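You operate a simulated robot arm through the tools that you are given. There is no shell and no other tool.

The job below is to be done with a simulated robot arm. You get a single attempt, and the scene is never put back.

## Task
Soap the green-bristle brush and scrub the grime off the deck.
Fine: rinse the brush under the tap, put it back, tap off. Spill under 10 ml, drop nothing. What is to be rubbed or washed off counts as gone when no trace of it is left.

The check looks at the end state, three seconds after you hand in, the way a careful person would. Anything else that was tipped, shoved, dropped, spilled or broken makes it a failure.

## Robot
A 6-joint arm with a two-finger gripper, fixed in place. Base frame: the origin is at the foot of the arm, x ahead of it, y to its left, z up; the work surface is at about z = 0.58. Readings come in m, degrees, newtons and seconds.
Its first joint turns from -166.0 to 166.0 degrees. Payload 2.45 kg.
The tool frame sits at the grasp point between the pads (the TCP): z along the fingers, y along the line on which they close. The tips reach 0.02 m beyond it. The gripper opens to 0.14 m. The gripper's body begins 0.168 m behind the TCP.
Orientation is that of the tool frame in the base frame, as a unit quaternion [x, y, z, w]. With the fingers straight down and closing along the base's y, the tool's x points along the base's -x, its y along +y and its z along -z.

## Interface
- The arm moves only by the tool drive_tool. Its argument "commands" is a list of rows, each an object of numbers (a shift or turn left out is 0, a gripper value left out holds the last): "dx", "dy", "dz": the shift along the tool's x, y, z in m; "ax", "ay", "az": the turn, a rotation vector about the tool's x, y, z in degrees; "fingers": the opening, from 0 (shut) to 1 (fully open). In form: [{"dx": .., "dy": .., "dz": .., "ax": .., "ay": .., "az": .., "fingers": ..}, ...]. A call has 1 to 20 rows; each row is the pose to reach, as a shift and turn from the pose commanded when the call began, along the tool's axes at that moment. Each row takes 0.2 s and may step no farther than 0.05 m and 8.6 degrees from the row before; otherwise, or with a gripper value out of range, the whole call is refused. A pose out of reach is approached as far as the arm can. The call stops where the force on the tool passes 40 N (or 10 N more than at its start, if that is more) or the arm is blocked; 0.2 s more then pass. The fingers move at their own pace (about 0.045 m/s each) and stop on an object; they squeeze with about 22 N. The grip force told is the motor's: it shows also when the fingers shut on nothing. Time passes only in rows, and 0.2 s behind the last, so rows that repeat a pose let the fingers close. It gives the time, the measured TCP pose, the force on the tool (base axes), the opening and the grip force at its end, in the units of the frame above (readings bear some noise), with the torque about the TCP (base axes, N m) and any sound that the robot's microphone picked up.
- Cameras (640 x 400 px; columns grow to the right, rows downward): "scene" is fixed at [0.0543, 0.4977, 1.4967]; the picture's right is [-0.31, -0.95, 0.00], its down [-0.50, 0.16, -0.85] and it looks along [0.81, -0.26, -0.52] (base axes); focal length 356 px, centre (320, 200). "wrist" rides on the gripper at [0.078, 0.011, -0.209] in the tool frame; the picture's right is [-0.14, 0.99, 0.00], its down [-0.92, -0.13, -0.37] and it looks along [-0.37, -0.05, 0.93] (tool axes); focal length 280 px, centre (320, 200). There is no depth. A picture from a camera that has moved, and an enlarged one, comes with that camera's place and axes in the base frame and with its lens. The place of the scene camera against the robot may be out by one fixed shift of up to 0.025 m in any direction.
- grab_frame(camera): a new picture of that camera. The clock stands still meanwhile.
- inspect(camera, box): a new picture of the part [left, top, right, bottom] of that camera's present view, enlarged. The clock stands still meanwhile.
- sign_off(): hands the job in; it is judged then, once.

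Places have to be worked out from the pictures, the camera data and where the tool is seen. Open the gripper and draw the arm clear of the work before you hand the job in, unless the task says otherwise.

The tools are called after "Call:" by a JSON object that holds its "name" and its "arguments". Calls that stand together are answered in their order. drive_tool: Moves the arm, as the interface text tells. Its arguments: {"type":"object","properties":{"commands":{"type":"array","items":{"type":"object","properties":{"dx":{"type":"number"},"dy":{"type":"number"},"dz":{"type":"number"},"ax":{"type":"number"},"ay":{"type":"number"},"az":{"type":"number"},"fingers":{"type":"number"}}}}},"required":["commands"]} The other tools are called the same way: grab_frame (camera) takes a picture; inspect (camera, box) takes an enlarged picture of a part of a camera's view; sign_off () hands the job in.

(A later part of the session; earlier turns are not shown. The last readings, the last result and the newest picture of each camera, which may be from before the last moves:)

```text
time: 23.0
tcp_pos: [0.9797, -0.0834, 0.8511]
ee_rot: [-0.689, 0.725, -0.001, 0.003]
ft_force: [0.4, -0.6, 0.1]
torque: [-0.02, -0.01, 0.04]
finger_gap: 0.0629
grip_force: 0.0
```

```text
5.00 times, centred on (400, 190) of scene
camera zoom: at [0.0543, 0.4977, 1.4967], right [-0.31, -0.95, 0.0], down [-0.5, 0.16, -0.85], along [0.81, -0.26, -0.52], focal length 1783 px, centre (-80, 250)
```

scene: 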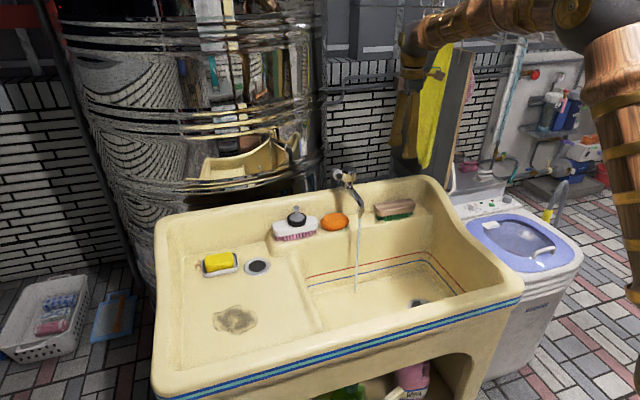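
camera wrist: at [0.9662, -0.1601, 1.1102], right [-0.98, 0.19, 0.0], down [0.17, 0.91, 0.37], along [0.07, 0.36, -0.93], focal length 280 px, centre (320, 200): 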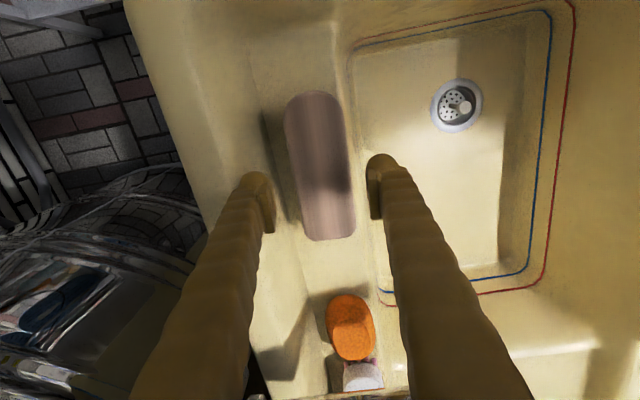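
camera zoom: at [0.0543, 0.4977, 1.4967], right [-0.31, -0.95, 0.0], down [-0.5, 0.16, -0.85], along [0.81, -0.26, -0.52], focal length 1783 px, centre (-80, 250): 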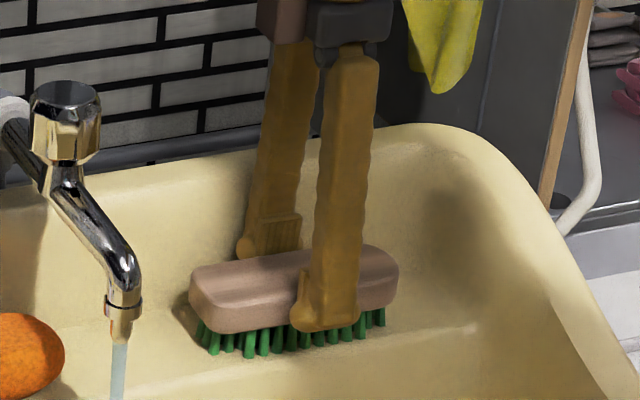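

No contact at z = 0.851, and the tips are level with the lower edge of the wooden body, so this is a good grip height. I close on the brush.

Call:
{"name": "drive_tool", "arguments": {"commands": [{"fingers": 0.4}, {"fingers": 0.35}, {"fingers": 0.3}, {"fingers": 0.3}, {"fingers": 0.3}, {"fingers": 0.3}]}}

Call:
{"name": "inspect", "arguments": {"camera": "wrist", "box": [220, 70, 420, 250]}}

Call:
{"name": "inspect", "arguments": {"camera": "scene", "box": [360, 150, 440, 230]}}

```text
time: 24.4
tcp_pos: [0.9788, -0.0828, 0.8518]
ee_rot: [-0.689, 0.725, -0.001, 0.002]
ft_force: [-0.3, 0.5, 0.3]
torque: [-0.03, -0.01, 0.02]
finger_gap: 0.0549
grip_force: 21.7
```

```text
2.22 times, centred on (320, 160) of wrist
camera zoom: at [0.9616, -0.16, 1.0614], right [-0.98, 0.19, 0.0], down [0.17, 0.91, 0.37], along [0.07, 0.36, -0.93], focal length 623 px, centre (320, 289)
```

zoom: 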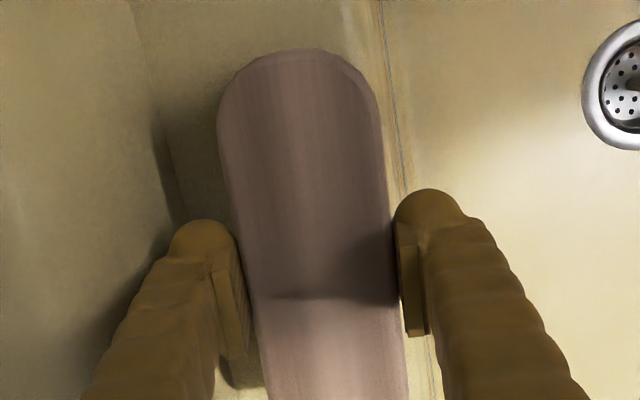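

```text
5.00 times, centred on (400, 190) of scene
camera zoom: at [0.0543, 0.4977, 1.4967], right [-0.31, -0.95, 0.0], down [-0.5, 0.16, -0.85], along [0.81, -0.26, -0.52], focal length 1783 px, centre (-80, 250)
```

zoom: 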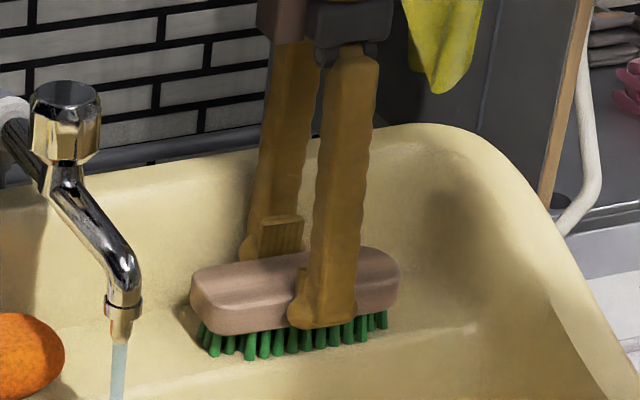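

The brush is gripped (gap 0.055 m, 22 N); I note this pose [0.979, -0.083, 0.852] for putting it back. I lift straight up.

Call:
{"name": "drive_tool", "arguments": {"commands": [{"dz": -0.01}, {"dz": -0.03}, {"dz": -0.06}, {"dz": -0.1}, {"dz": -0.14}, {"dz": -0.14}]}}

Call:
{"name": "inspect", "arguments": {"camera": "scene", "box": [330, 100, 450, 230]}}

Call:
{"name": "grab_frame", "arguments": {"camera": "wrist"}}

```text
time: 25.8
tcp_pos: [0.98, -0.0842, 0.9934]
ee_rot: [-0.689, 0.725, -0.001, 0.002]
ft_force: [0.1, -0.1, -0.7]
torque: [0.02, 0.0, 0.03]
finger_gap: 0.0552
grip_force: 21.9
```

```text
3.08 times, centred on (390, 165) of scene
camera zoom: at [0.0543, 0.4977, 1.4967], right [-0.31, -0.95, 0.0], down [-0.5, 0.16, -0.85], along [0.81, -0.26, -0.52], focal length 1097 px, centre (105, 308)
```

zoom: 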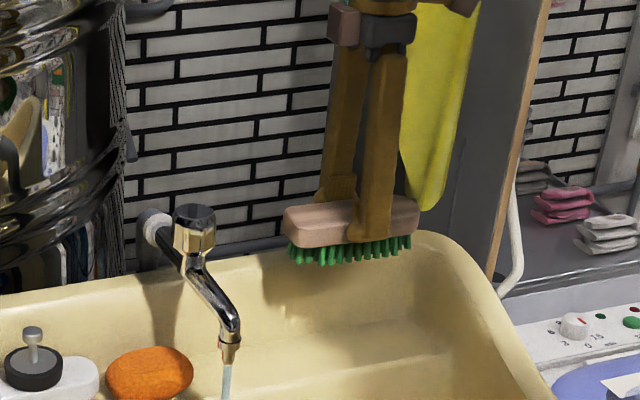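

```text
taken
camera wrist: at [0.9636, -0.1623, 1.2032], right [-0.98, 0.19, 0.0], down [0.17, 0.91, 0.37], along [0.07, 0.36, -0.93], focal length 280 px, centre (320, 200)
```

wrist: 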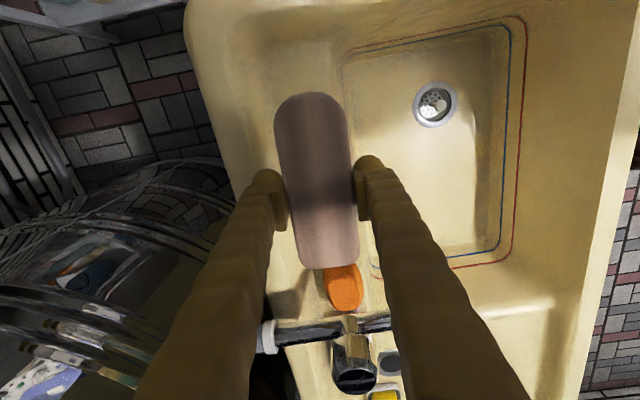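

The brush hangs level in the grip. I raise it over the tap and carry it across to above the soap, keeping it well clear.

Call:
{"name": "drive_tool", "arguments": {"commands": [{"dz": -0.045}, {"dz": -0.09}, {"dz": -0.137}, {"dx": -0.0475, "dy": 0.0052, "dz": -0.137}, {"dx": -0.095, "dy": 0.0104, "dz": -0.137}, {"dx": -0.1425, "dy": 0.0156, "dz": -0.137}, {"dx": -0.19, "dy": 0.0207, "dz": -0.137}, {"dx": -0.2375, "dy": 0.0259, "dz": -0.137}, {"dx": -0.285, "dy": 0.0311, "dz": -0.137}, {"dx": -0.3325, "dy": 0.0363, "dz": -0.137}, {"dx": -0.38, "dy": 0.0415, "dz": -0.137}, {"dx": -0.4275, "dy": 0.0467, "dz": -0.137}, {"dx": -0.475, "dy": 0.0519, "dz": -0.137}, {"dx": -0.5225, "dy": 0.057, "dz": -0.137}, {"dx": -0.57, "dy": 0.0622, "dz": -0.137}, {"dx": -0.6174, "dy": 0.0674, "dz": -0.137}, {"dx": -0.6174, "dy": 0.0674, "dz": -0.1}, {"dx": -0.6174, "dy": 0.0674, "dz": -0.06}]}}

Call:
{"name": "grab_frame", "arguments": {"camera": "wrist"}}

Call:
{"name": "grab_frame", "arguments": {"camera": "scene"}}

```text
time: 29.6
tcp_pos: [0.9417, 0.5363, 1.0544]
ee_rot: [-0.689, 0.725, -0.001, 0.004]
ft_force: [-0.5, 0.5, -0.7]
torque: [-0.01, -0.05, 0.03]
finger_gap: 0.055
grip_force: 22.2
```

```text
taken
camera wrist: at [0.9251, 0.4583, 1.263], right [-0.98, 0.19, 0.0], down [0.17, 0.91, 0.37], along [0.07, 0.36, -0.93], focal length 280 px, centre (320, 200)
```

wrist: 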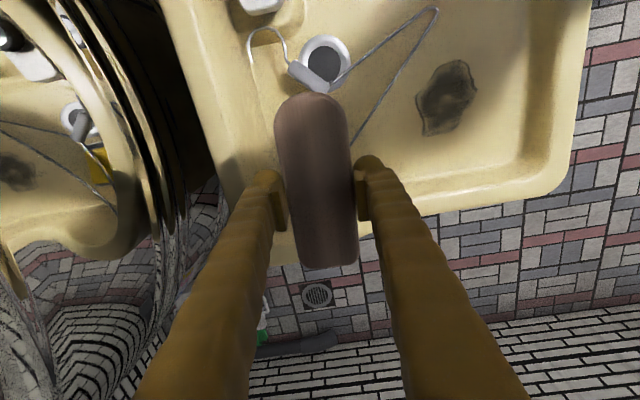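

```text
taken
```

scene: 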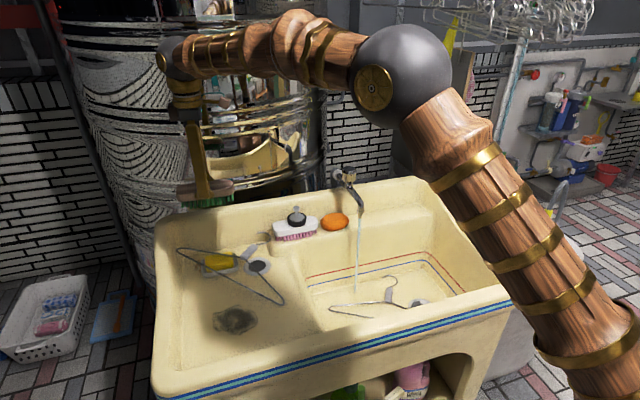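

Something new is in the picture: two wire hanger-like things now lie in the sink, one across the soap and deck and one in the basin. I stop and look closely before doing anything.

Call:
{"name": "inspect", "arguments": {"camera": "scene", "box": [150, 220, 320, 350]}}

Call:
{"name": "inspect", "arguments": {"camera": "scene", "box": [300, 240, 480, 350]}}

Call:
{"name": "inspect", "arguments": {"camera": "scene", "box": [380, 0, 640, 120]}}

Call:
{"name": "inspect", "arguments": {"camera": "wrist", "box": [230, 0, 500, 170]}}

```text
3.08 times, centred on (235, 285) of scene
camera zoom: at [0.0543, 0.4977, 1.4967], right [-0.31, -0.95, 0.0], down [-0.5, 0.16, -0.85], along [0.81, -0.26, -0.52], focal length 1097 px, centre (582, -62)
```

zoom: 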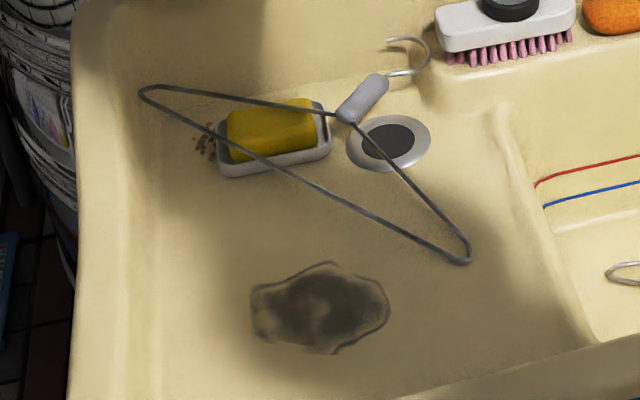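

```text
3.56 times, centred on (390, 295) of scene
camera zoom: at [0.0543, 0.4977, 1.4967], right [-0.31, -0.95, 0.0], down [-0.5, 0.16, -0.85], along [0.81, -0.26, -0.52], focal length 1268 px, centre (71, -138)
```

zoom: 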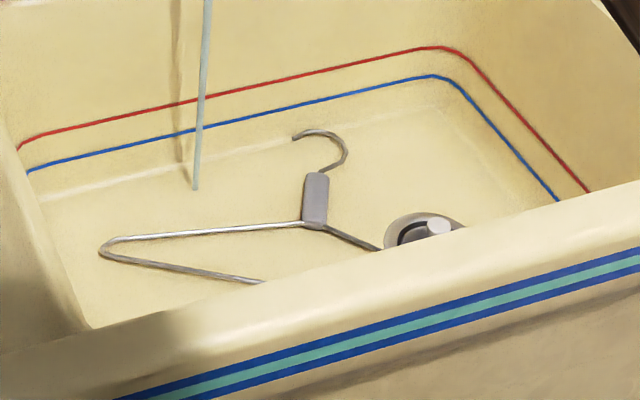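

```text
2.46 times, centred on (510, 60) of scene
camera zoom: at [0.0543, 0.4977, 1.4967], right [-0.31, -0.95, 0.0], down [-0.5, 0.16, -0.85], along [0.81, -0.26, -0.52], focal length 878 px, centre (-148, 545)
```

zoom: 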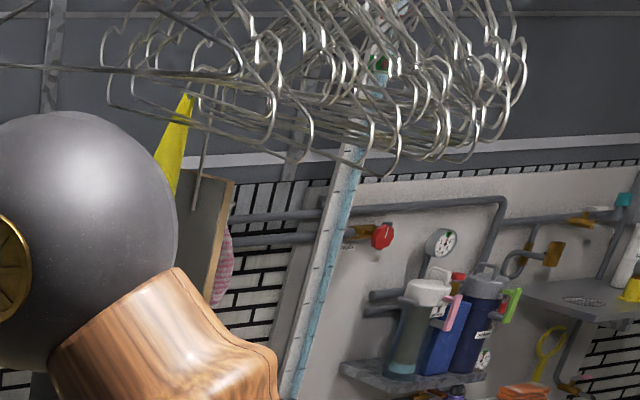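

```text
2.35 times, centred on (365, 85) of wrist
camera zoom: at [0.9251, 0.4583, 1.263], right [-0.98, 0.19, 0.0], down [0.17, 0.91, 0.37], along [0.07, 0.36, -0.93], focal length 660 px, centre (214, 471)
```

zoom: 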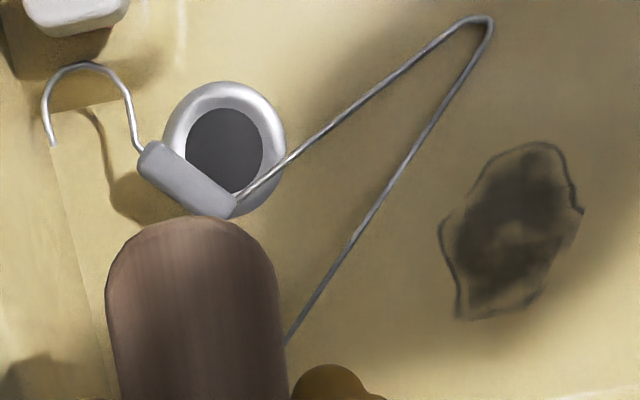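

Two wire hangers with grey necks have come down, probably caught from the cluster hanging at the top of the picture. I look at that cluster and at the hangers in detail before deciding how to handle them.

Call:
{"name": "inspect", "arguments": {"camera": "scene", "box": [320, 0, 480, 60]}}

Call:
{"name": "inspect", "arguments": {"camera": "scene", "box": [460, 0, 620, 60]}}

Call:
{"name": "inspect", "arguments": {"camera": "scene", "box": [150, 0, 350, 220]}}

```text
4.00 times, centred on (400, 30) of scene
camera zoom: at [0.0543, 0.4977, 1.4967], right [-0.31, -0.95, 0.0], down [-0.5, 0.16, -0.85], along [0.81, -0.26, -0.52], focal length 1426 px, centre (0, 880)
```

zoom: 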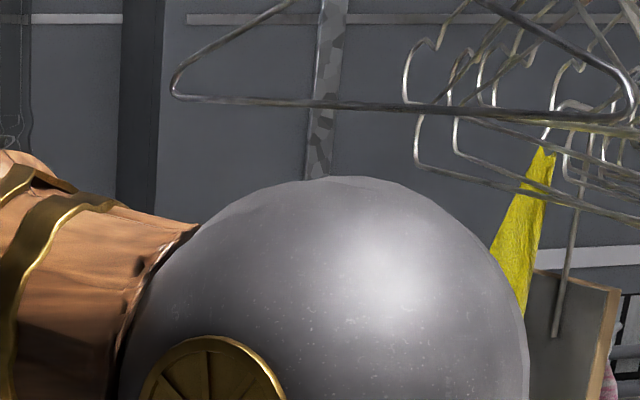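

```text
4.00 times, centred on (540, 30) of scene
camera zoom: at [0.0543, 0.4977, 1.4967], right [-0.31, -0.95, 0.0], down [-0.5, 0.16, -0.85], along [0.81, -0.26, -0.52], focal length 1426 px, centre (-560, 880)
```

zoom: 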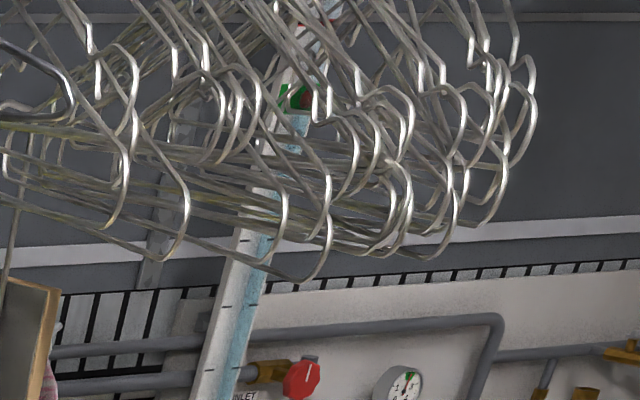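

```text
1.82 times, centred on (250, 110) of scene
camera zoom: at [0.0543, 0.4977, 1.4967], right [-0.31, -0.95, 0.0], down [-0.5, 0.16, -0.85], along [0.81, -0.26, -0.52], focal length 648 px, centre (447, 364)
```

zoom: 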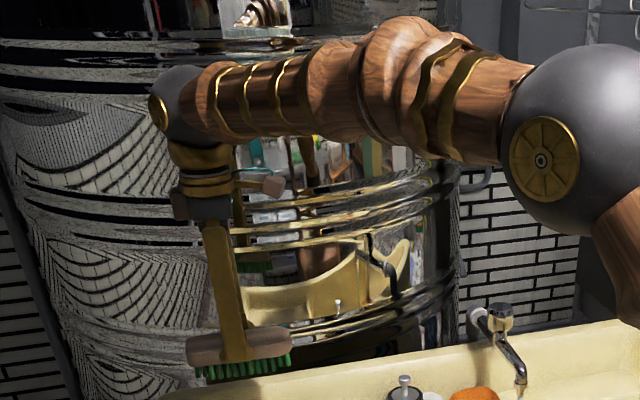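

The hangers need to be cleared before I can use the soap or scrub, so the brush should go back on its ledge for now. I take a lower route in front of the tap (brush bottom at about z = 0.98) to stay well below anything overhead.

Call:
{"name": "drive_tool", "arguments": {"commands": [{"dx": 0.0093, "dy": 0.0346, "dz": 0.005}, {"dx": 0.0185, "dy": 0.0692, "dz": 0.01}, {"dx": 0.0278, "dy": 0.1037, "dz": 0.015}, {"dx": 0.037, "dy": 0.1383, "dz": 0.02}, {"dx": 0.0825, "dy": 0.136, "dz": 0.02}, {"dx": 0.128, "dy": 0.1337, "dz": 0.02}, {"dx": 0.1735, "dy": 0.1314, "dz": 0.02}, {"dx": 0.219, "dy": 0.1291, "dz": 0.02}, {"dx": 0.2645, "dy": 0.1268, "dz": 0.02}, {"dx": 0.31, "dy": 0.1245, "dz": 0.02}, {"dx": 0.3555, "dy": 0.1222, "dz": 0.02}, {"dx": 0.401, "dy": 0.1199, "dz": 0.02}, {"dx": 0.4465, "dy": 0.1176, "dz": 0.02}, {"dx": 0.492, "dy": 0.1153, "dz": 0.02}, {"dx": 0.5364, "dy": 0.113, "dz": 0.02}]}}

Call:
{"name": "grab_frame", "arguments": {"camera": "scene"}}

Call:
{"name": "grab_frame", "arguments": {"camera": "wrist"}}

```text
time: 32.8
tcp_pos: [0.802, 0.0047, 1.033]
ee_rot: [-0.689, 0.724, -0.001, 0.002]
ft_force: [-0.4, -0.5, -1.2]
torque: [0.03, 0.0, 0.0]
finger_gap: 0.0548
grip_force: 21.7
```

```text
taken
```

scene: 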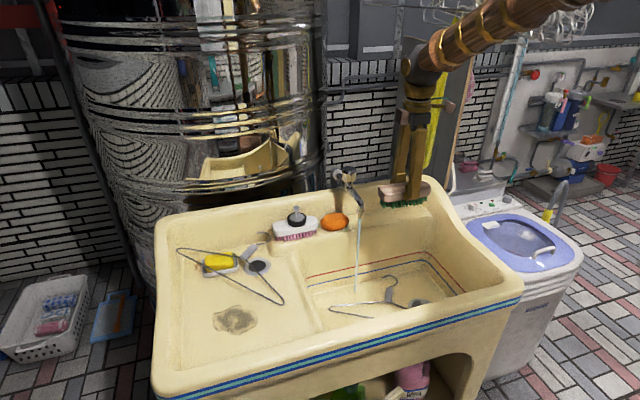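

```text
taken
camera wrist: at [0.7856, -0.0723, 1.2425], right [-0.98, 0.19, 0.0], down [0.17, 0.91, 0.37], along [0.07, 0.36, -0.93], focal length 280 px, centre (320, 200)
```

wrist: 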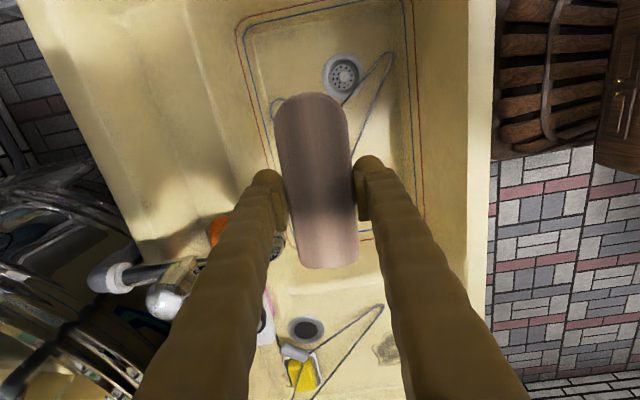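

I check the overhead area again from the scene camera, now that the forearm has moved.

Call:
{"name": "inspect", "arguments": {"camera": "scene", "box": [320, 0, 480, 60]}}

Call:
{"name": "inspect", "arguments": {"camera": "scene", "box": [380, 0, 640, 120]}}

```text
4.00 times, centred on (400, 30) of scene
camera zoom: at [0.0543, 0.4977, 1.4967], right [-0.31, -0.95, 0.0], down [-0.5, 0.16, -0.85], along [0.81, -0.26, -0.52], focal length 1426 px, centre (0, 880)
```

zoom: 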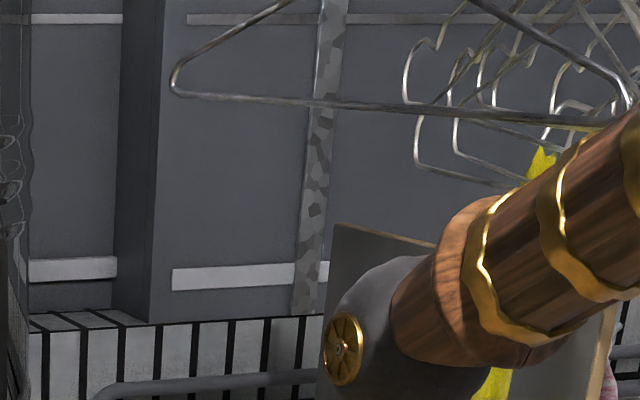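

```text
2.46 times, centred on (510, 60) of scene
camera zoom: at [0.0543, 0.4977, 1.4967], right [-0.31, -0.95, 0.0], down [-0.5, 0.16, -0.85], along [0.81, -0.26, -0.52], focal length 878 px, centre (-148, 545)
```

zoom: 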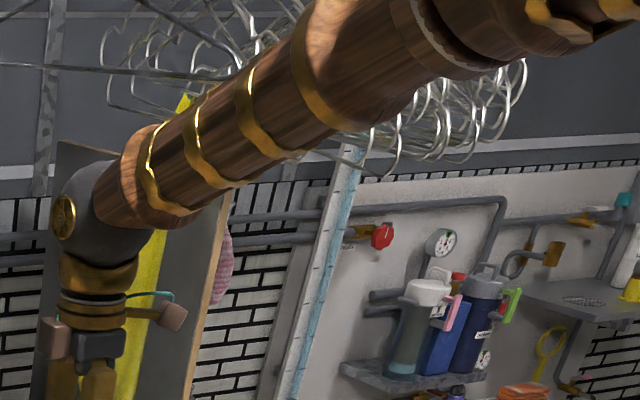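

The remaining overhead hanger has not moved and lies behind the forearm. I now set the brush back down on its ledge spot, coming in from the front and lowering slowly.

Call:
{"name": "drive_tool", "arguments": {"commands": [{"dx": 0.0262, "dy": -0.03, "dz": 0.0}, {"dx": 0.0525, "dy": -0.07, "dz": 0.0}, {"dx": 0.0787, "dy": -0.11, "dz": 0.0}, {"dx": 0.0787, "dy": -0.15, "dz": 0.01}, {"dx": 0.0787, "dy": -0.1807, "dz": 0.03}, {"dx": 0.0787, "dy": -0.1807, "dz": 0.07}, {"dx": 0.0787, "dy": -0.1807, "dz": 0.11}, {"dx": 0.0787, "dy": -0.1807, "dz": 0.14}, {"dx": 0.0787, "dy": -0.1807, "dz": 0.16}, {"dx": 0.0787, "dy": -0.1807, "dz": 0.17}, {"dx": 0.0787, "dy": -0.1807, "dz": 0.17}]}}

Call:
{"name": "inspect", "arguments": {"camera": "scene", "box": [340, 120, 450, 240]}}

Call:
{"name": "inspect", "arguments": {"camera": "wrist", "box": [220, 70, 420, 250]}}

```text
time: 35.2
tcp_pos: [0.9791, -0.0815, 0.864]
ee_rot: [-0.689, 0.724, -0.001, 0.003]
ft_force: [0.5, -0.1, -2.0]
torque: [0.01, 0.01, 0.01]
finger_gap: 0.0549
grip_force: 22.1
```

```text
3.33 times, centred on (395, 180) of scene
camera zoom: at [0.0543, 0.4977, 1.4967], right [-0.31, -0.95, 0.0], down [-0.5, 0.16, -0.85], along [0.81, -0.26, -0.52], focal length 1188 px, centre (70, 267)
```

zoom: 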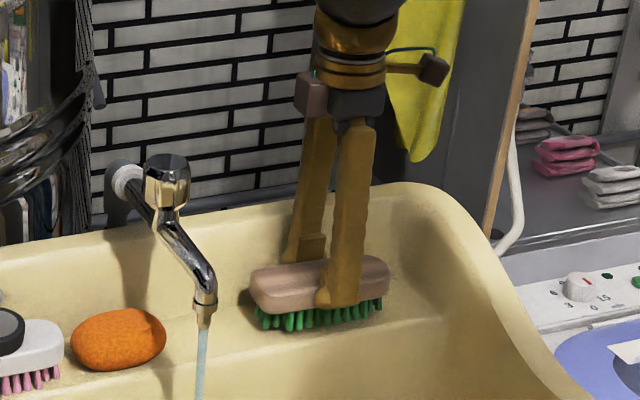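

```text
2.22 times, centred on (320, 160) of wrist
camera zoom: at [0.9632, -0.1595, 1.0725], right [-0.98, 0.19, 0.0], down [0.17, 0.91, 0.37], along [0.07, 0.36, -0.93], focal length 623 px, centre (320, 289)
```

zoom: 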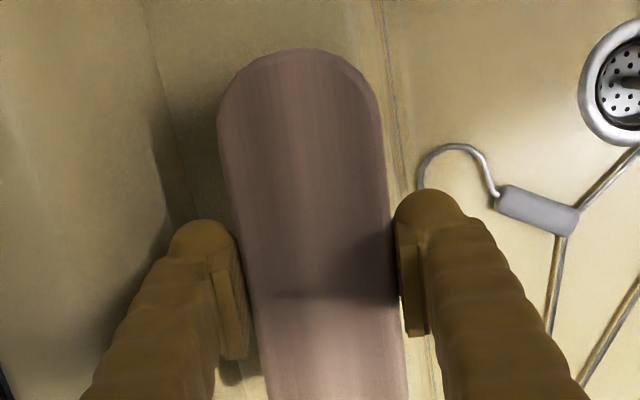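

The brush is 12 mm above its resting height and well placed. I lower in small steps until it rests.

Call:
{"name": "drive_tool", "arguments": {"commands": [{"dx": 0.001, "dz": 0.004}, {"dx": 0.0015, "dz": 0.008}, {"dx": 0.0015, "dz": 0.011}, {"dx": 0.0015, "dz": 0.0125}, {"dx": 0.0015, "dz": 0.0125}]}}

```text
time: 36.4
tcp_pos: [0.9791, -0.0814, 0.8525]
ee_rot: [-0.689, 0.725, 0.0, 0.002]
ft_force: [-4.5, -2.0, 13.7]
torque: [-0.06, 0.2, 0.02]
finger_gap: 0.055
grip_force: 21.7
```

It rests on the ledge (14 N upward), so I ease off a millimetre, open slightly to 0.063 m and lift straight up.

Call:
{"name": "drive_tool", "arguments": {"commands": [{"dz": -0.0015}, {"dz": -0.0015, "fingers": 0.45}, {"dz": -0.0015, "fingers": 0.45}, {"dz": -0.0015, "fingers": 0.45}, {"dz": -0.015}, {"dz": -0.035}, {"dz": -0.06}, {"dz": -0.09}, {"dz": -0.12}, {"dz": -0.12}]}}

Call:
{"name": "inspect", "arguments": {"camera": "scene", "box": [340, 120, 450, 240]}}

Call:
{"name": "grab_frame", "arguments": {"camera": "wrist"}}

```text
time: 38.6
tcp_pos: [0.9802, -0.0816, 0.9713]
ee_rot: [-0.689, 0.724, -0.002, 0.002]
ft_force: [-0.2, -0.6, -0.7]
torque: [0.02, 0.0, -0.04]
finger_gap: 0.0629
grip_force: 0.0
```

```text
3.33 times, centred on (395, 180) of scene
camera zoom: at [0.0543, 0.4977, 1.4967], right [-0.31, -0.95, 0.0], down [-0.5, 0.16, -0.85], along [0.81, -0.26, -0.52], focal length 1188 px, centre (70, 267)
```

zoom: 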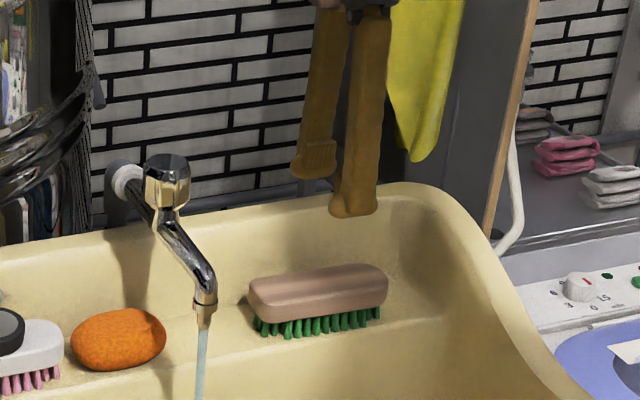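

```text
taken
camera wrist: at [0.9634, -0.1594, 1.1809], right [-0.98, 0.19, 0.0], down [0.17, 0.91, 0.37], along [0.07, 0.36, -0.93], focal length 280 px, centre (320, 200)
```

wrist: 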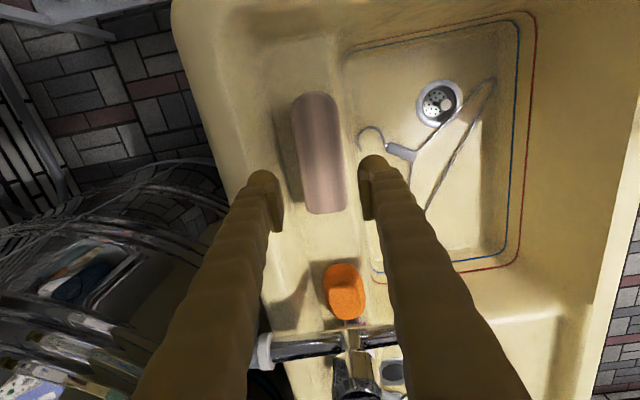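

The brush stands where it was. Next I back the arm off and turn the wrist camera towards the overhead rack, to learn where the hangers belong and what I could have touched.

Call:
{"name": "drive_tool", "arguments": {"commands": [{"dx": -0.003, "dy": 0.04, "dz": -0.01, "az": 6}, {"dx": -0.006, "dy": 0.08, "dz": -0.02, "az": 14}, {"dx": -0.01, "dy": 0.12, "dz": -0.03, "az": 22}, {"dx": -0.015, "dy": 0.16, "dz": -0.04, "az": 30}, {"dx": -0.02, "dy": 0.2, "dz": -0.05, "az": 38}, {"dx": -0.025, "dy": 0.24, "dz": -0.06, "az": 46}, {"dx": -0.03, "dy": 0.27, "dz": -0.07, "az": 54}, {"dx": -0.0357, "dy": 0.282, "dz": -0.08, "az": 62}, {"dx": -0.0357, "dy": 0.282, "dz": -0.08, "az": 70}, {"dx": -0.0357, "dy": 0.282, "dz": -0.08, "az": 78}, {"dx": -0.0357, "dy": 0.282, "dz": -0.08, "az": 86}, {"dx": -0.0357, "dy": 0.282, "dz": -0.08, "az": 87}]}}

Call:
{"name": "grab_frame", "arguments": {"camera": "scene"}}

Call:
{"name": "grab_frame", "arguments": {"camera": "wrist"}}

```text
time: 41.2
tcp_pos: [0.6992, -0.0324, 1.05]
ee_rot: [-0.001, 1.0, 0.0, 0.002]
ft_force: [-0.1, 0.8, 0.0]
torque: [0.03, -0.02, -0.02]
finger_gap: 0.063
grip_force: 0.1
```

```text
taken
```

scene: 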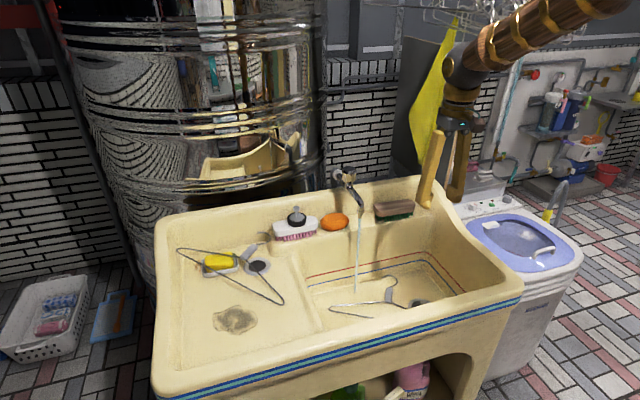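

```text
taken
camera wrist: at [0.619, -0.0217, 1.259], right [0.14, 0.99, 0.0], down [0.92, -0.13, 0.37], along [0.37, -0.05, -0.93], focal length 280 px, centre (320, 200)
```

wrist: 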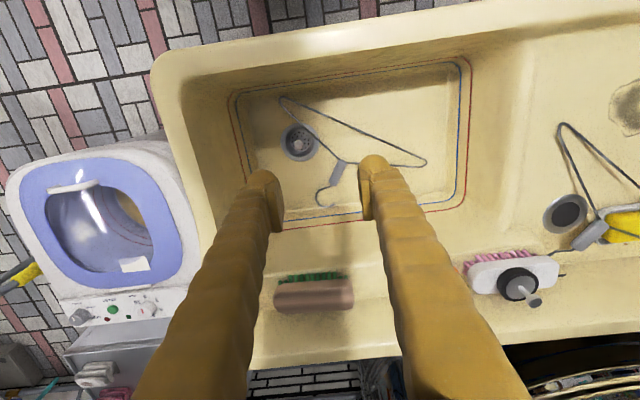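

I pitch the tool up by about 64° while moving slightly up and forward over the basin, so the camera looks nearly horizontally towards the rack.

Call:
{"name": "drive_tool", "arguments": {"commands": [{"dx": -0.01, "dz": -0.01, "ay": -8}, {"dx": -0.02, "dz": -0.02, "ay": -16}, {"dx": -0.03, "dz": -0.03, "ay": -24}, {"dx": -0.045, "dz": -0.04, "ay": -32}, {"dx": -0.06, "dz": -0.05, "ay": -40}, {"dx": -0.075, "dz": -0.06, "ay": -48}, {"dx": -0.09, "dz": -0.07, "ay": -56}, {"dx": -0.1, "dz": -0.08, "ay": -64}, {"dx": -0.1, "dz": -0.08, "ay": -64}]}}

Call:
{"name": "grab_frame", "arguments": {"camera": "wrist"}}

Call:
{"name": "grab_frame", "arguments": {"camera": "scene"}}

```text
time: 43.2
tcp_pos: [0.7979, -0.0326, 1.1303]
ee_rot: [0.0, 0.846, 0.002, 0.533]
ft_force: [-0.2, 0.0, 0.7]
torque: [0.0, 0.0, -0.06]
finger_gap: 0.0629
grip_force: 0.0
out of reach, approached as far as the arm can: row 6, 7, 8
```

```text
taken
camera wrist: at [0.575, -0.0221, 1.1514], right [0.06, 0.99, 0.13], down [0.07, -0.13, 0.99], along [1.0, -0.05, -0.07], focal length 280 px, centre (320, 200)
```

wrist: 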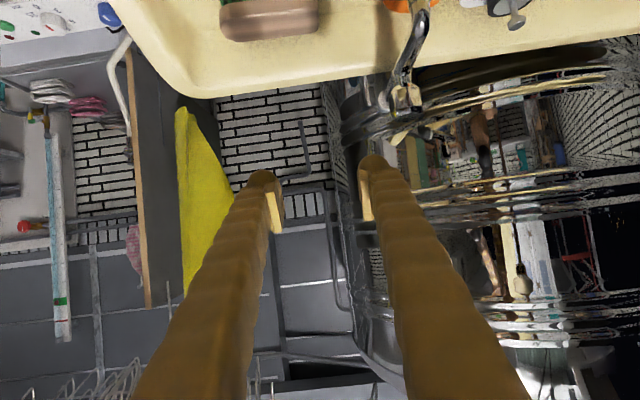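

```text
taken
```

scene: 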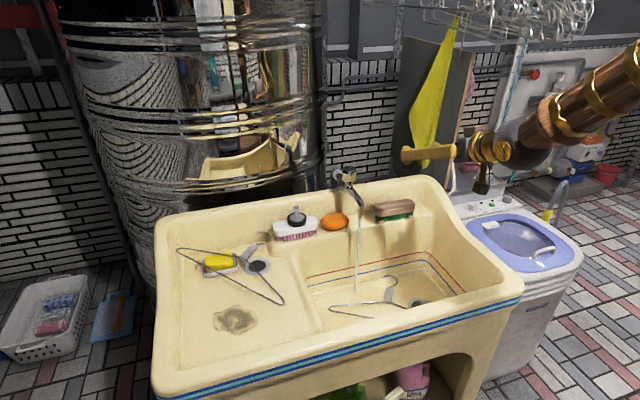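

The picture is upside down in this pose (image bottom is up). I enlarge the lower part, where the hanging things appear.

Call:
{"name": "inspect", "arguments": {"camera": "wrist", "box": [0, 250, 240, 400]}}

Call:
{"name": "inspect", "arguments": {"camera": "wrist", "box": [220, 230, 460, 400]}}

Call:
{"name": "inspect", "arguments": {"camera": "scene", "box": [340, 0, 600, 110]}}

```text
2.67 times, centred on (120, 325) of wrist
camera zoom: at [0.575, -0.0221, 1.1514], right [0.06, 0.99, 0.13], down [0.07, -0.13, 0.99], along [1.0, -0.05, -0.07], focal length 748 px, centre (853, -133)
```

zoom: 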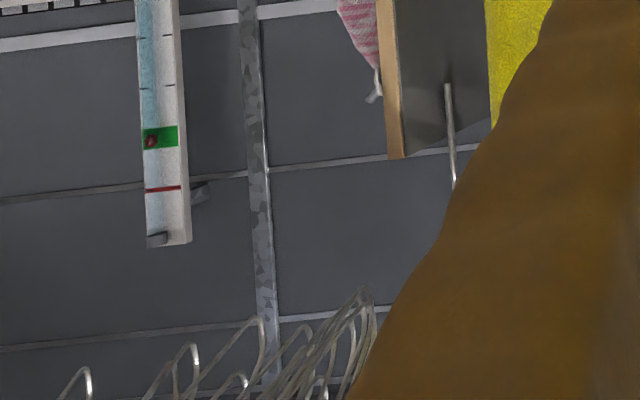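

```text
2.35 times, centred on (340, 315) of wrist
camera zoom: at [0.575, -0.0221, 1.1514], right [0.06, 0.99, 0.13], down [0.07, -0.13, 0.99], along [1.0, -0.05, -0.07], focal length 660 px, centre (273, -71)
```

zoom: 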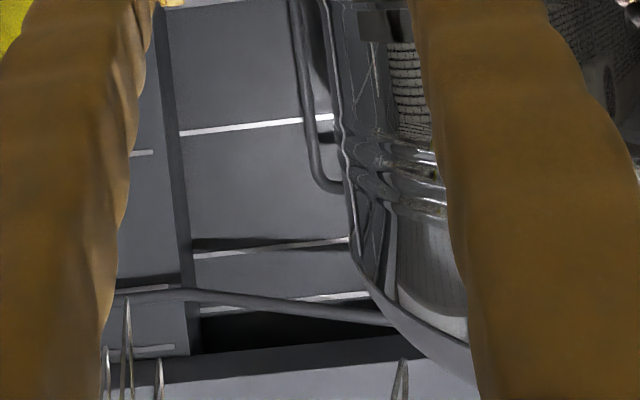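

```text
2.46 times, centred on (470, 55) of scene
camera zoom: at [0.0543, 0.4977, 1.4967], right [-0.31, -0.95, 0.0], down [-0.5, 0.16, -0.85], along [0.81, -0.26, -0.52], focal length 878 px, centre (-49, 557)
```

zoom: 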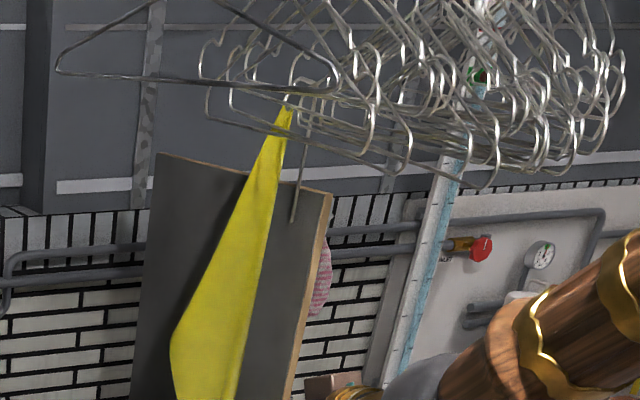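

The enlarged view also renders beyond the frame's top edge, so I use a thin box at the top of the scene view to see what the hangers hang on.

Call:
{"name": "inspect", "arguments": {"camera": "scene", "box": [320, 0, 600, 4]}}

Call:
{"name": "inspect", "arguments": {"camera": "scene", "box": [0, 0, 640, 2]}}

Call:
{"name": "inspect", "arguments": {"camera": "wrist", "box": [120, 396, 520, 400]}}

```text
2.29 times, centred on (460, 2) of scene
camera zoom: at [0.0543, 0.4977, 1.4967], right [-0.31, -0.95, 0.0], down [-0.5, 0.16, -0.85], along [0.81, -0.26, -0.52], focal length 815 px, centre (0, 653)
```

zoom: 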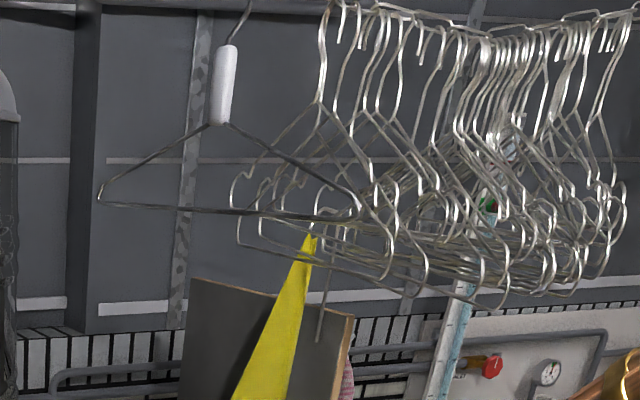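

```text
1.00 times, centred on (320, 1) of scene (not enlarged: the box is as wide or as high as the picture)
camera zoom: at [0.0543, 0.4977, 1.4967], right [-0.31, -0.95, 0.0], down [-0.5, 0.16, -0.85], along [0.81, -0.26, -0.52], focal length 356 px, centre (320, 399)
```

zoom: 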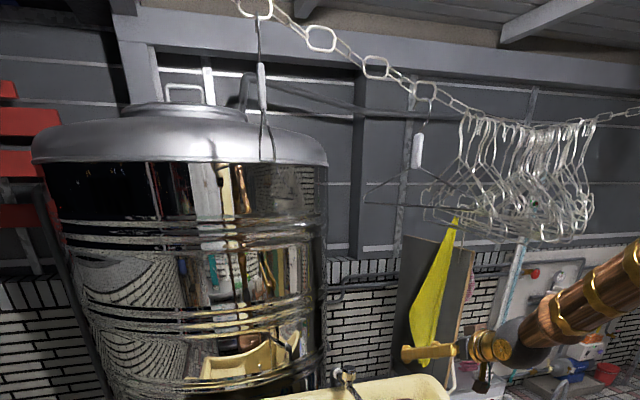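

```text
1.60 times, centred on (320, 398) of wrist
camera zoom: at [0.575, -0.0221, 1.1514], right [0.06, 0.99, 0.13], down [0.07, -0.13, 0.99], along [1.0, -0.05, -0.07], focal length 449 px, centre (320, -117)
```

zoom: 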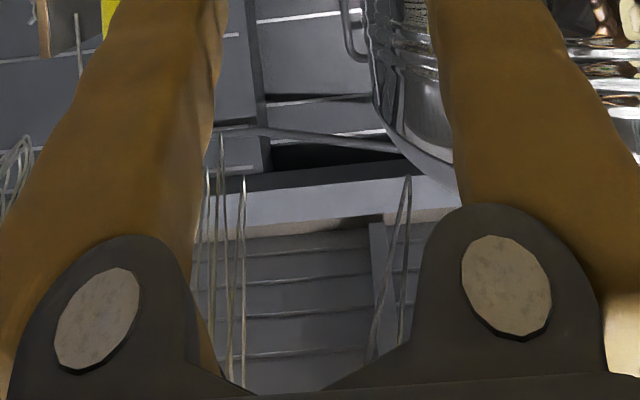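

Now it is clear: a chain overhead (z ≈ 1.70–1.75, x ≈ 0.9–1.0) carries hangers with plastic necks, and my high traverse at TCP z ≈ 1.13 must have brushed two of them off. From here I keep the TCP below about 1.05 near them. I tip the tool back down and go look at the deck hanger, which has to come off the soap.

Call:
{"name": "drive_tool", "arguments": {"commands": [{"dx": 0.014, "dy": 0.016, "ay": 8.05}, {"dx": 0.028, "dy": 0.032, "ay": 16.1}, {"dx": 0.042, "dy": 0.048, "ay": 24.15}, {"dx": 0.056, "dy": 0.065, "ay": 32.2}, {"dx": 0.07, "dy": 0.081, "ay": 40.25}, {"dx": 0.084, "dy": 0.097, "ay": 48.3}, {"dx": 0.098, "dy": 0.113, "ay": 56.35}, {"dx": 0.1118, "dy": 0.13, "dz": -0.0019, "ay": 64.4}, {"dx": 0.1118, "dy": 0.13, "dz": -0.0019, "ay": 64.4}]}}

Call:
{"name": "grab_frame", "arguments": {"camera": "wrist"}}

Call:
{"name": "inspect", "arguments": {"camera": "scene", "box": [100, 0, 560, 2]}}

```text
time: 45.2
tcp_pos: [0.7472, 0.0986, 1.0311]
ee_rot: [-0.001, 1.0, 0.001, -0.002]
ft_force: [0.2, -0.1, 0.0]
torque: [0.01, 0.02, -0.02]
finger_gap: 0.0629
grip_force: 0.0
out of reach, approached as far as the arm can: row 2
```

```text
taken
camera wrist: at [0.669, 0.1087, 1.2411], right [0.14, 0.99, 0.0], down [0.92, -0.13, 0.36], along [0.36, -0.05, -0.93], focal length 280 px, centre (320, 200)
```

wrist: 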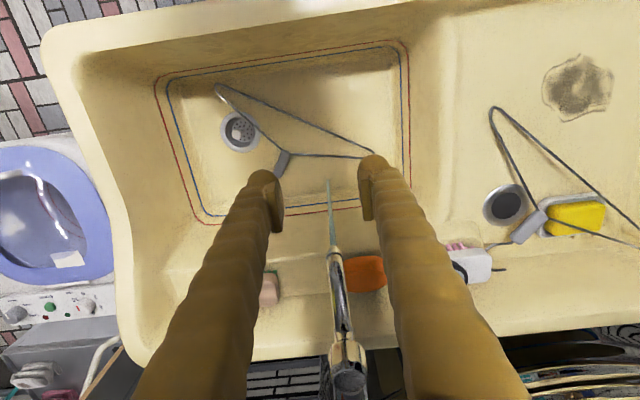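

```text
1.39 times, centred on (330, 1) of scene
camera zoom: at [0.0543, 0.4977, 1.4967], right [-0.31, -0.95, 0.0], down [-0.5, 0.16, -0.85], along [0.81, -0.26, -0.52], focal length 496 px, centre (306, 477)
```

zoom: 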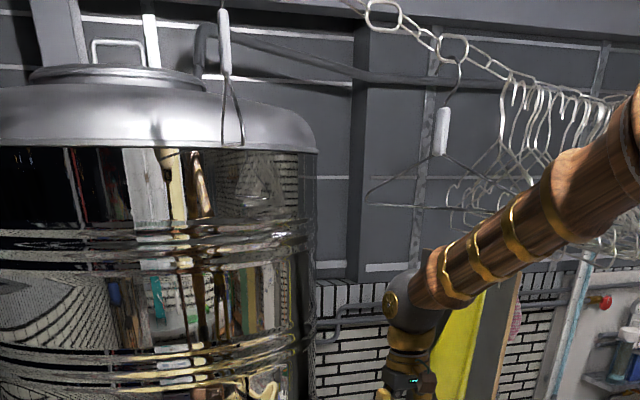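

The chain and two remaining hangers are clear in this extended view. I move over the deck hanger's grey neck while turning the gripper about 142°, so that the hook direction lies along the tool's x axis for a later re-hang.

Call:
{"name": "drive_tool", "arguments": {"commands": [{"dx": -0.0085, "dy": 0.0184, "dz": 0.002, "az": -8}, {"dx": -0.017, "dy": 0.0368, "dz": 0.004, "az": -16}, {"dx": -0.0255, "dy": 0.0552, "dz": 0.006, "az": -24}, {"dx": -0.034, "dy": 0.0736, "dz": 0.008, "az": -32}, {"dx": -0.0425, "dy": 0.092, "dz": 0.01, "az": -40}, {"dx": -0.051, "dy": 0.1104, "dz": 0.012, "az": -48}, {"dx": -0.0595, "dy": 0.1288, "dz": 0.014, "az": -56}, {"dx": -0.068, "dy": 0.1472, "dz": 0.016, "az": -64}, {"dx": -0.0765, "dy": 0.1656, "dz": 0.018, "az": -72}, {"dx": -0.085, "dy": 0.184, "dz": 0.02, "az": -80}, {"dx": -0.0935, "dy": 0.2024, "dz": 0.022, "az": -88}, {"dx": -0.102, "dy": 0.2208, "dz": 0.024, "az": -96}, {"dx": -0.1105, "dy": 0.2392, "dz": 0.026, "az": -104}, {"dx": -0.119, "dy": 0.2576, "dz": 0.028, "az": -112}, {"dx": -0.1275, "dy": 0.276, "dz": 0.03, "az": -120}, {"dx": -0.136, "dy": 0.2944, "dz": 0.03, "az": -128}, {"dx": -0.1445, "dy": 0.3128, "dz": 0.03, "az": -136}, {"dx": -0.153, "dy": 0.331, "dz": 0.03, "az": -142}]}}

Call:
{"name": "grab_frame", "arguments": {"camera": "wrist"}}

Call:
{"name": "grab_frame", "arguments": {"camera": "scene"}}

```text
time: 49.0
tcp_pos: [0.8995, 0.4313, 1.0037]
ee_rot: [0.946, -0.323, -0.002, 0.0]
ft_force: [0.1, -0.3, 0.2]
torque: [0.04, -0.04, 0.0]
finger_gap: 0.0629
grip_force: 0.1
```

```text
taken
camera wrist: at [0.9543, 0.3743, 1.2129], right [-0.72, -0.7, 0.0], down [-0.65, 0.66, 0.37], along [-0.26, 0.27, -0.93], focal length 280 px, centre (320, 200)
```

wrist: 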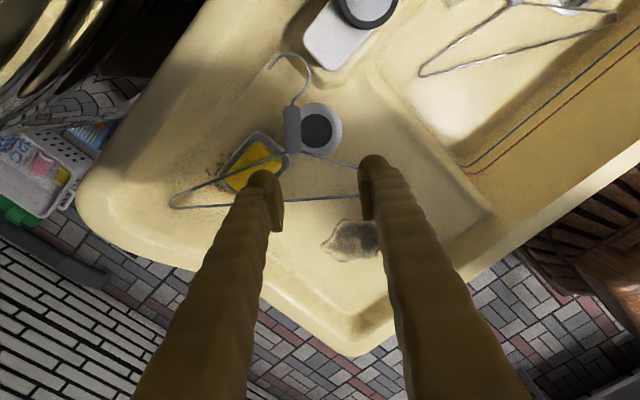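

```text
taken
```

scene: 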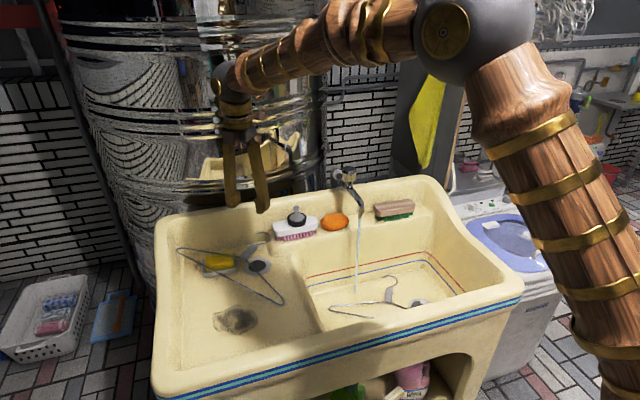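

I enlarge the wrist view to fix the neck's exact place and direction.

Call:
{"name": "inspect", "arguments": {"camera": "wrist", "box": [160, 30, 400, 220]}}

Call:
{"name": "inspect", "arguments": {"camera": "scene", "box": [160, 215, 320, 320]}}

```text
2.11 times, centred on (280, 125) of wrist
camera zoom: at [0.9543, 0.3743, 1.2129], right [-0.72, -0.7, 0.0], down [-0.65, 0.66, 0.37], along [-0.26, 0.27, -0.93], focal length 590 px, centre (404, 358)
```

zoom: 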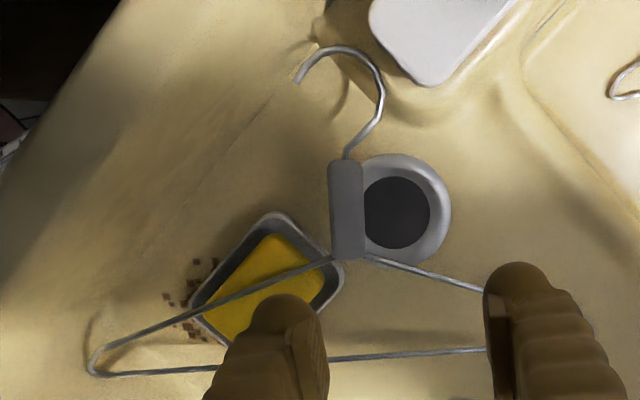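

```text
3.81 times, centred on (240, 268) of scene
camera zoom: at [0.0543, 0.4977, 1.4967], right [-0.31, -0.95, 0.0], down [-0.5, 0.16, -0.85], along [0.81, -0.26, -0.52], focal length 1358 px, centre (625, -57)
```

zoom: 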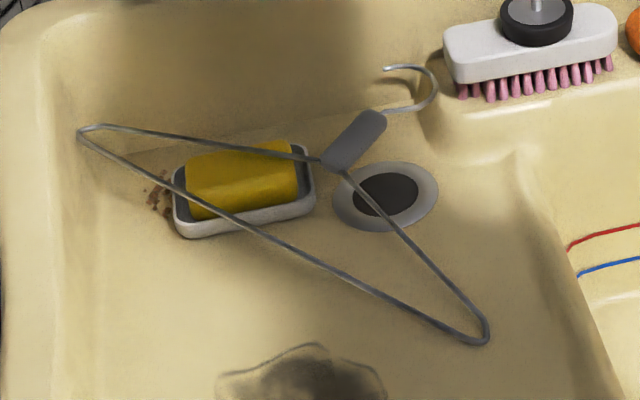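

The neck (about 24 mm wide, 60 mm long) lies from about [0.918, 0.460, 0.81] to [0.964, 0.420, 0.79]. I align over its hook-side part at [0.953, 0.431], narrow the gap to 0.046 m to miss the soap dish, and descend to z ≈ 0.86 for a check.

Call:
{"name": "drive_tool", "arguments": {"commands": [{"dx": 0.02, "dy": -0.015, "dz": 0.02, "az": 2, "fingers": 0.33}, {"dx": 0.0423, "dy": -0.0327, "dz": 0.05, "az": 4.3}, {"dx": 0.0423, "dy": -0.0327, "dz": 0.09, "az": 4.3}, {"dx": 0.0423, "dy": -0.0327, "dz": 0.125, "az": 4.3}, {"dx": 0.0423, "dy": -0.0327, "dz": 0.143, "az": 4.3}, {"dx": 0.0423, "dy": -0.0327, "dz": 0.143, "az": 4.3}]}}

Call:
{"name": "inspect", "arguments": {"camera": "wrist", "box": [200, 60, 440, 250]}}

Call:
{"name": "inspect", "arguments": {"camera": "scene", "box": [180, 180, 320, 290]}}

```text
time: 50.4
tcp_pos: [0.9516, 0.4299, 0.8566]
ee_rot: [0.933, -0.359, -0.002, 0.0]
ft_force: [-0.7, -0.2, 0.1]
torque: [0.05, 0.01, -0.03]
finger_gap: 0.0464
grip_force: 0.0
```

```text
2.11 times, centred on (320, 155) of wrist
camera zoom: at [1.002, 0.3691, 1.0671], right [-0.77, -0.64, 0.0], down [-0.6, 0.71, 0.37], along [-0.24, 0.28, -0.93], focal length 590 px, centre (320, 295)
```

zoom: 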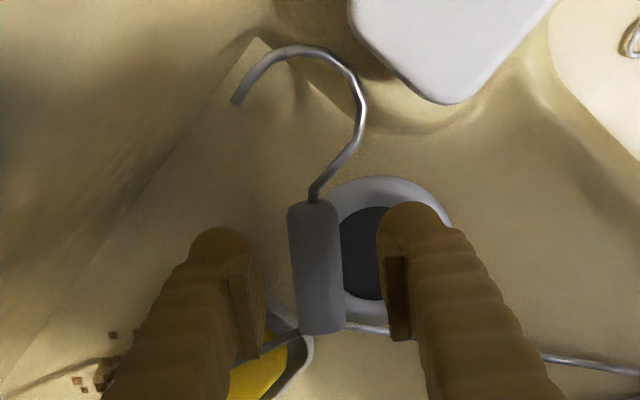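

```text
3.64 times, centred on (250, 235) of scene
camera zoom: at [0.0543, 0.4977, 1.4967], right [-0.31, -0.95, 0.0], down [-0.5, 0.16, -0.85], along [0.81, -0.26, -0.52], focal length 1296 px, centre (574, 73)
```

zoom: 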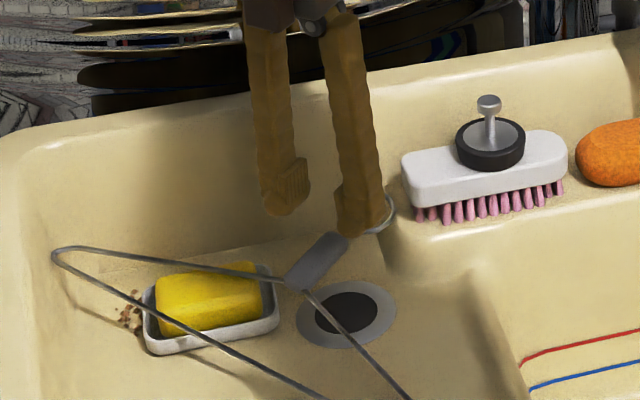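

The neck is centred between the fingers, about 3° rotated. I add that turn, lower to z ≈ 0.80, and close.

Call:
{"name": "drive_tool", "arguments": {"commands": [{"dx": 0.003, "dz": 0.015, "az": 3}, {"dx": 0.003, "dz": 0.03, "az": 3}, {"dx": 0.003, "dz": 0.045, "az": 3}, {"dx": 0.003, "dz": 0.055, "az": 3}, {"dx": 0.003, "dz": 0.057, "az": 3}, {"dx": 0.003, "dz": 0.057, "az": 3, "fingers": 0.1}, {"dx": 0.003, "dz": 0.057, "az": 3, "fingers": 0.1}, {"dx": 0.003, "dz": 0.057, "az": 3, "fingers": 0.1}, {"dx": 0.003, "dz": 0.057, "az": 3, "fingers": 0.1}]}}

Call:
{"name": "inspect", "arguments": {"camera": "wrist", "box": [200, 60, 440, 250]}}

Call:
{"name": "inspect", "arguments": {"camera": "scene", "box": [180, 180, 320, 290]}}

```text
time: 52.4
tcp_pos: [0.9532, 0.4285, 0.8008]
ee_rot: [0.923, -0.384, -0.001, 0.001]
ft_force: [0.2, -0.7, 0.7]
torque: [0.15, 0.02, 0.06]
finger_gap: 0.0222
grip_force: 22.2
```

```text
2.11 times, centred on (320, 155) of wrist
camera zoom: at [1.0007, 0.3652, 1.0102], right [-0.8, -0.6, 0.0], down [-0.56, 0.74, 0.37], along [-0.22, 0.3, -0.93], focal length 590 px, centre (320, 295)
```

zoom: 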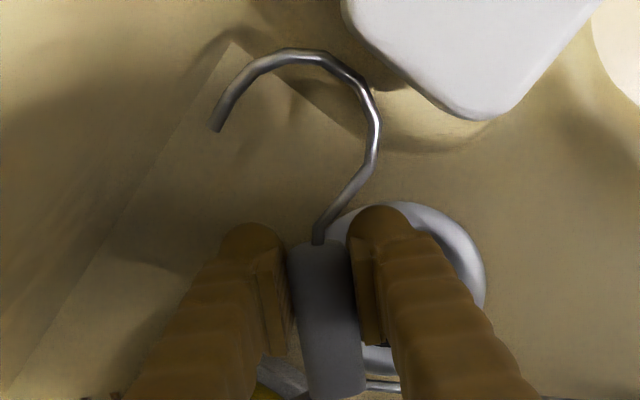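

```text
3.64 times, centred on (250, 235) of scene
camera zoom: at [0.0543, 0.4977, 1.4967], right [-0.31, -0.95, 0.0], down [-0.5, 0.16, -0.85], along [0.81, -0.26, -0.52], focal length 1296 px, centre (574, 73)
```

zoom: 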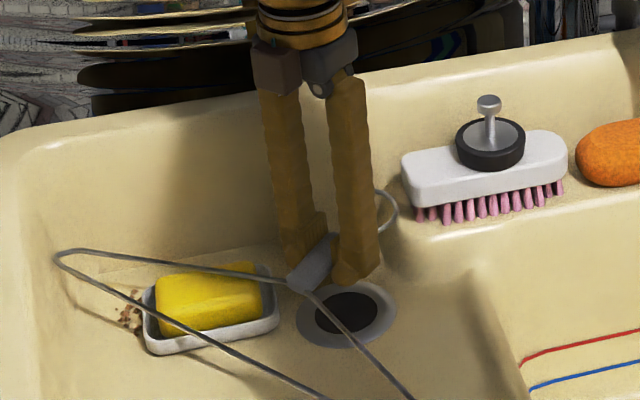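

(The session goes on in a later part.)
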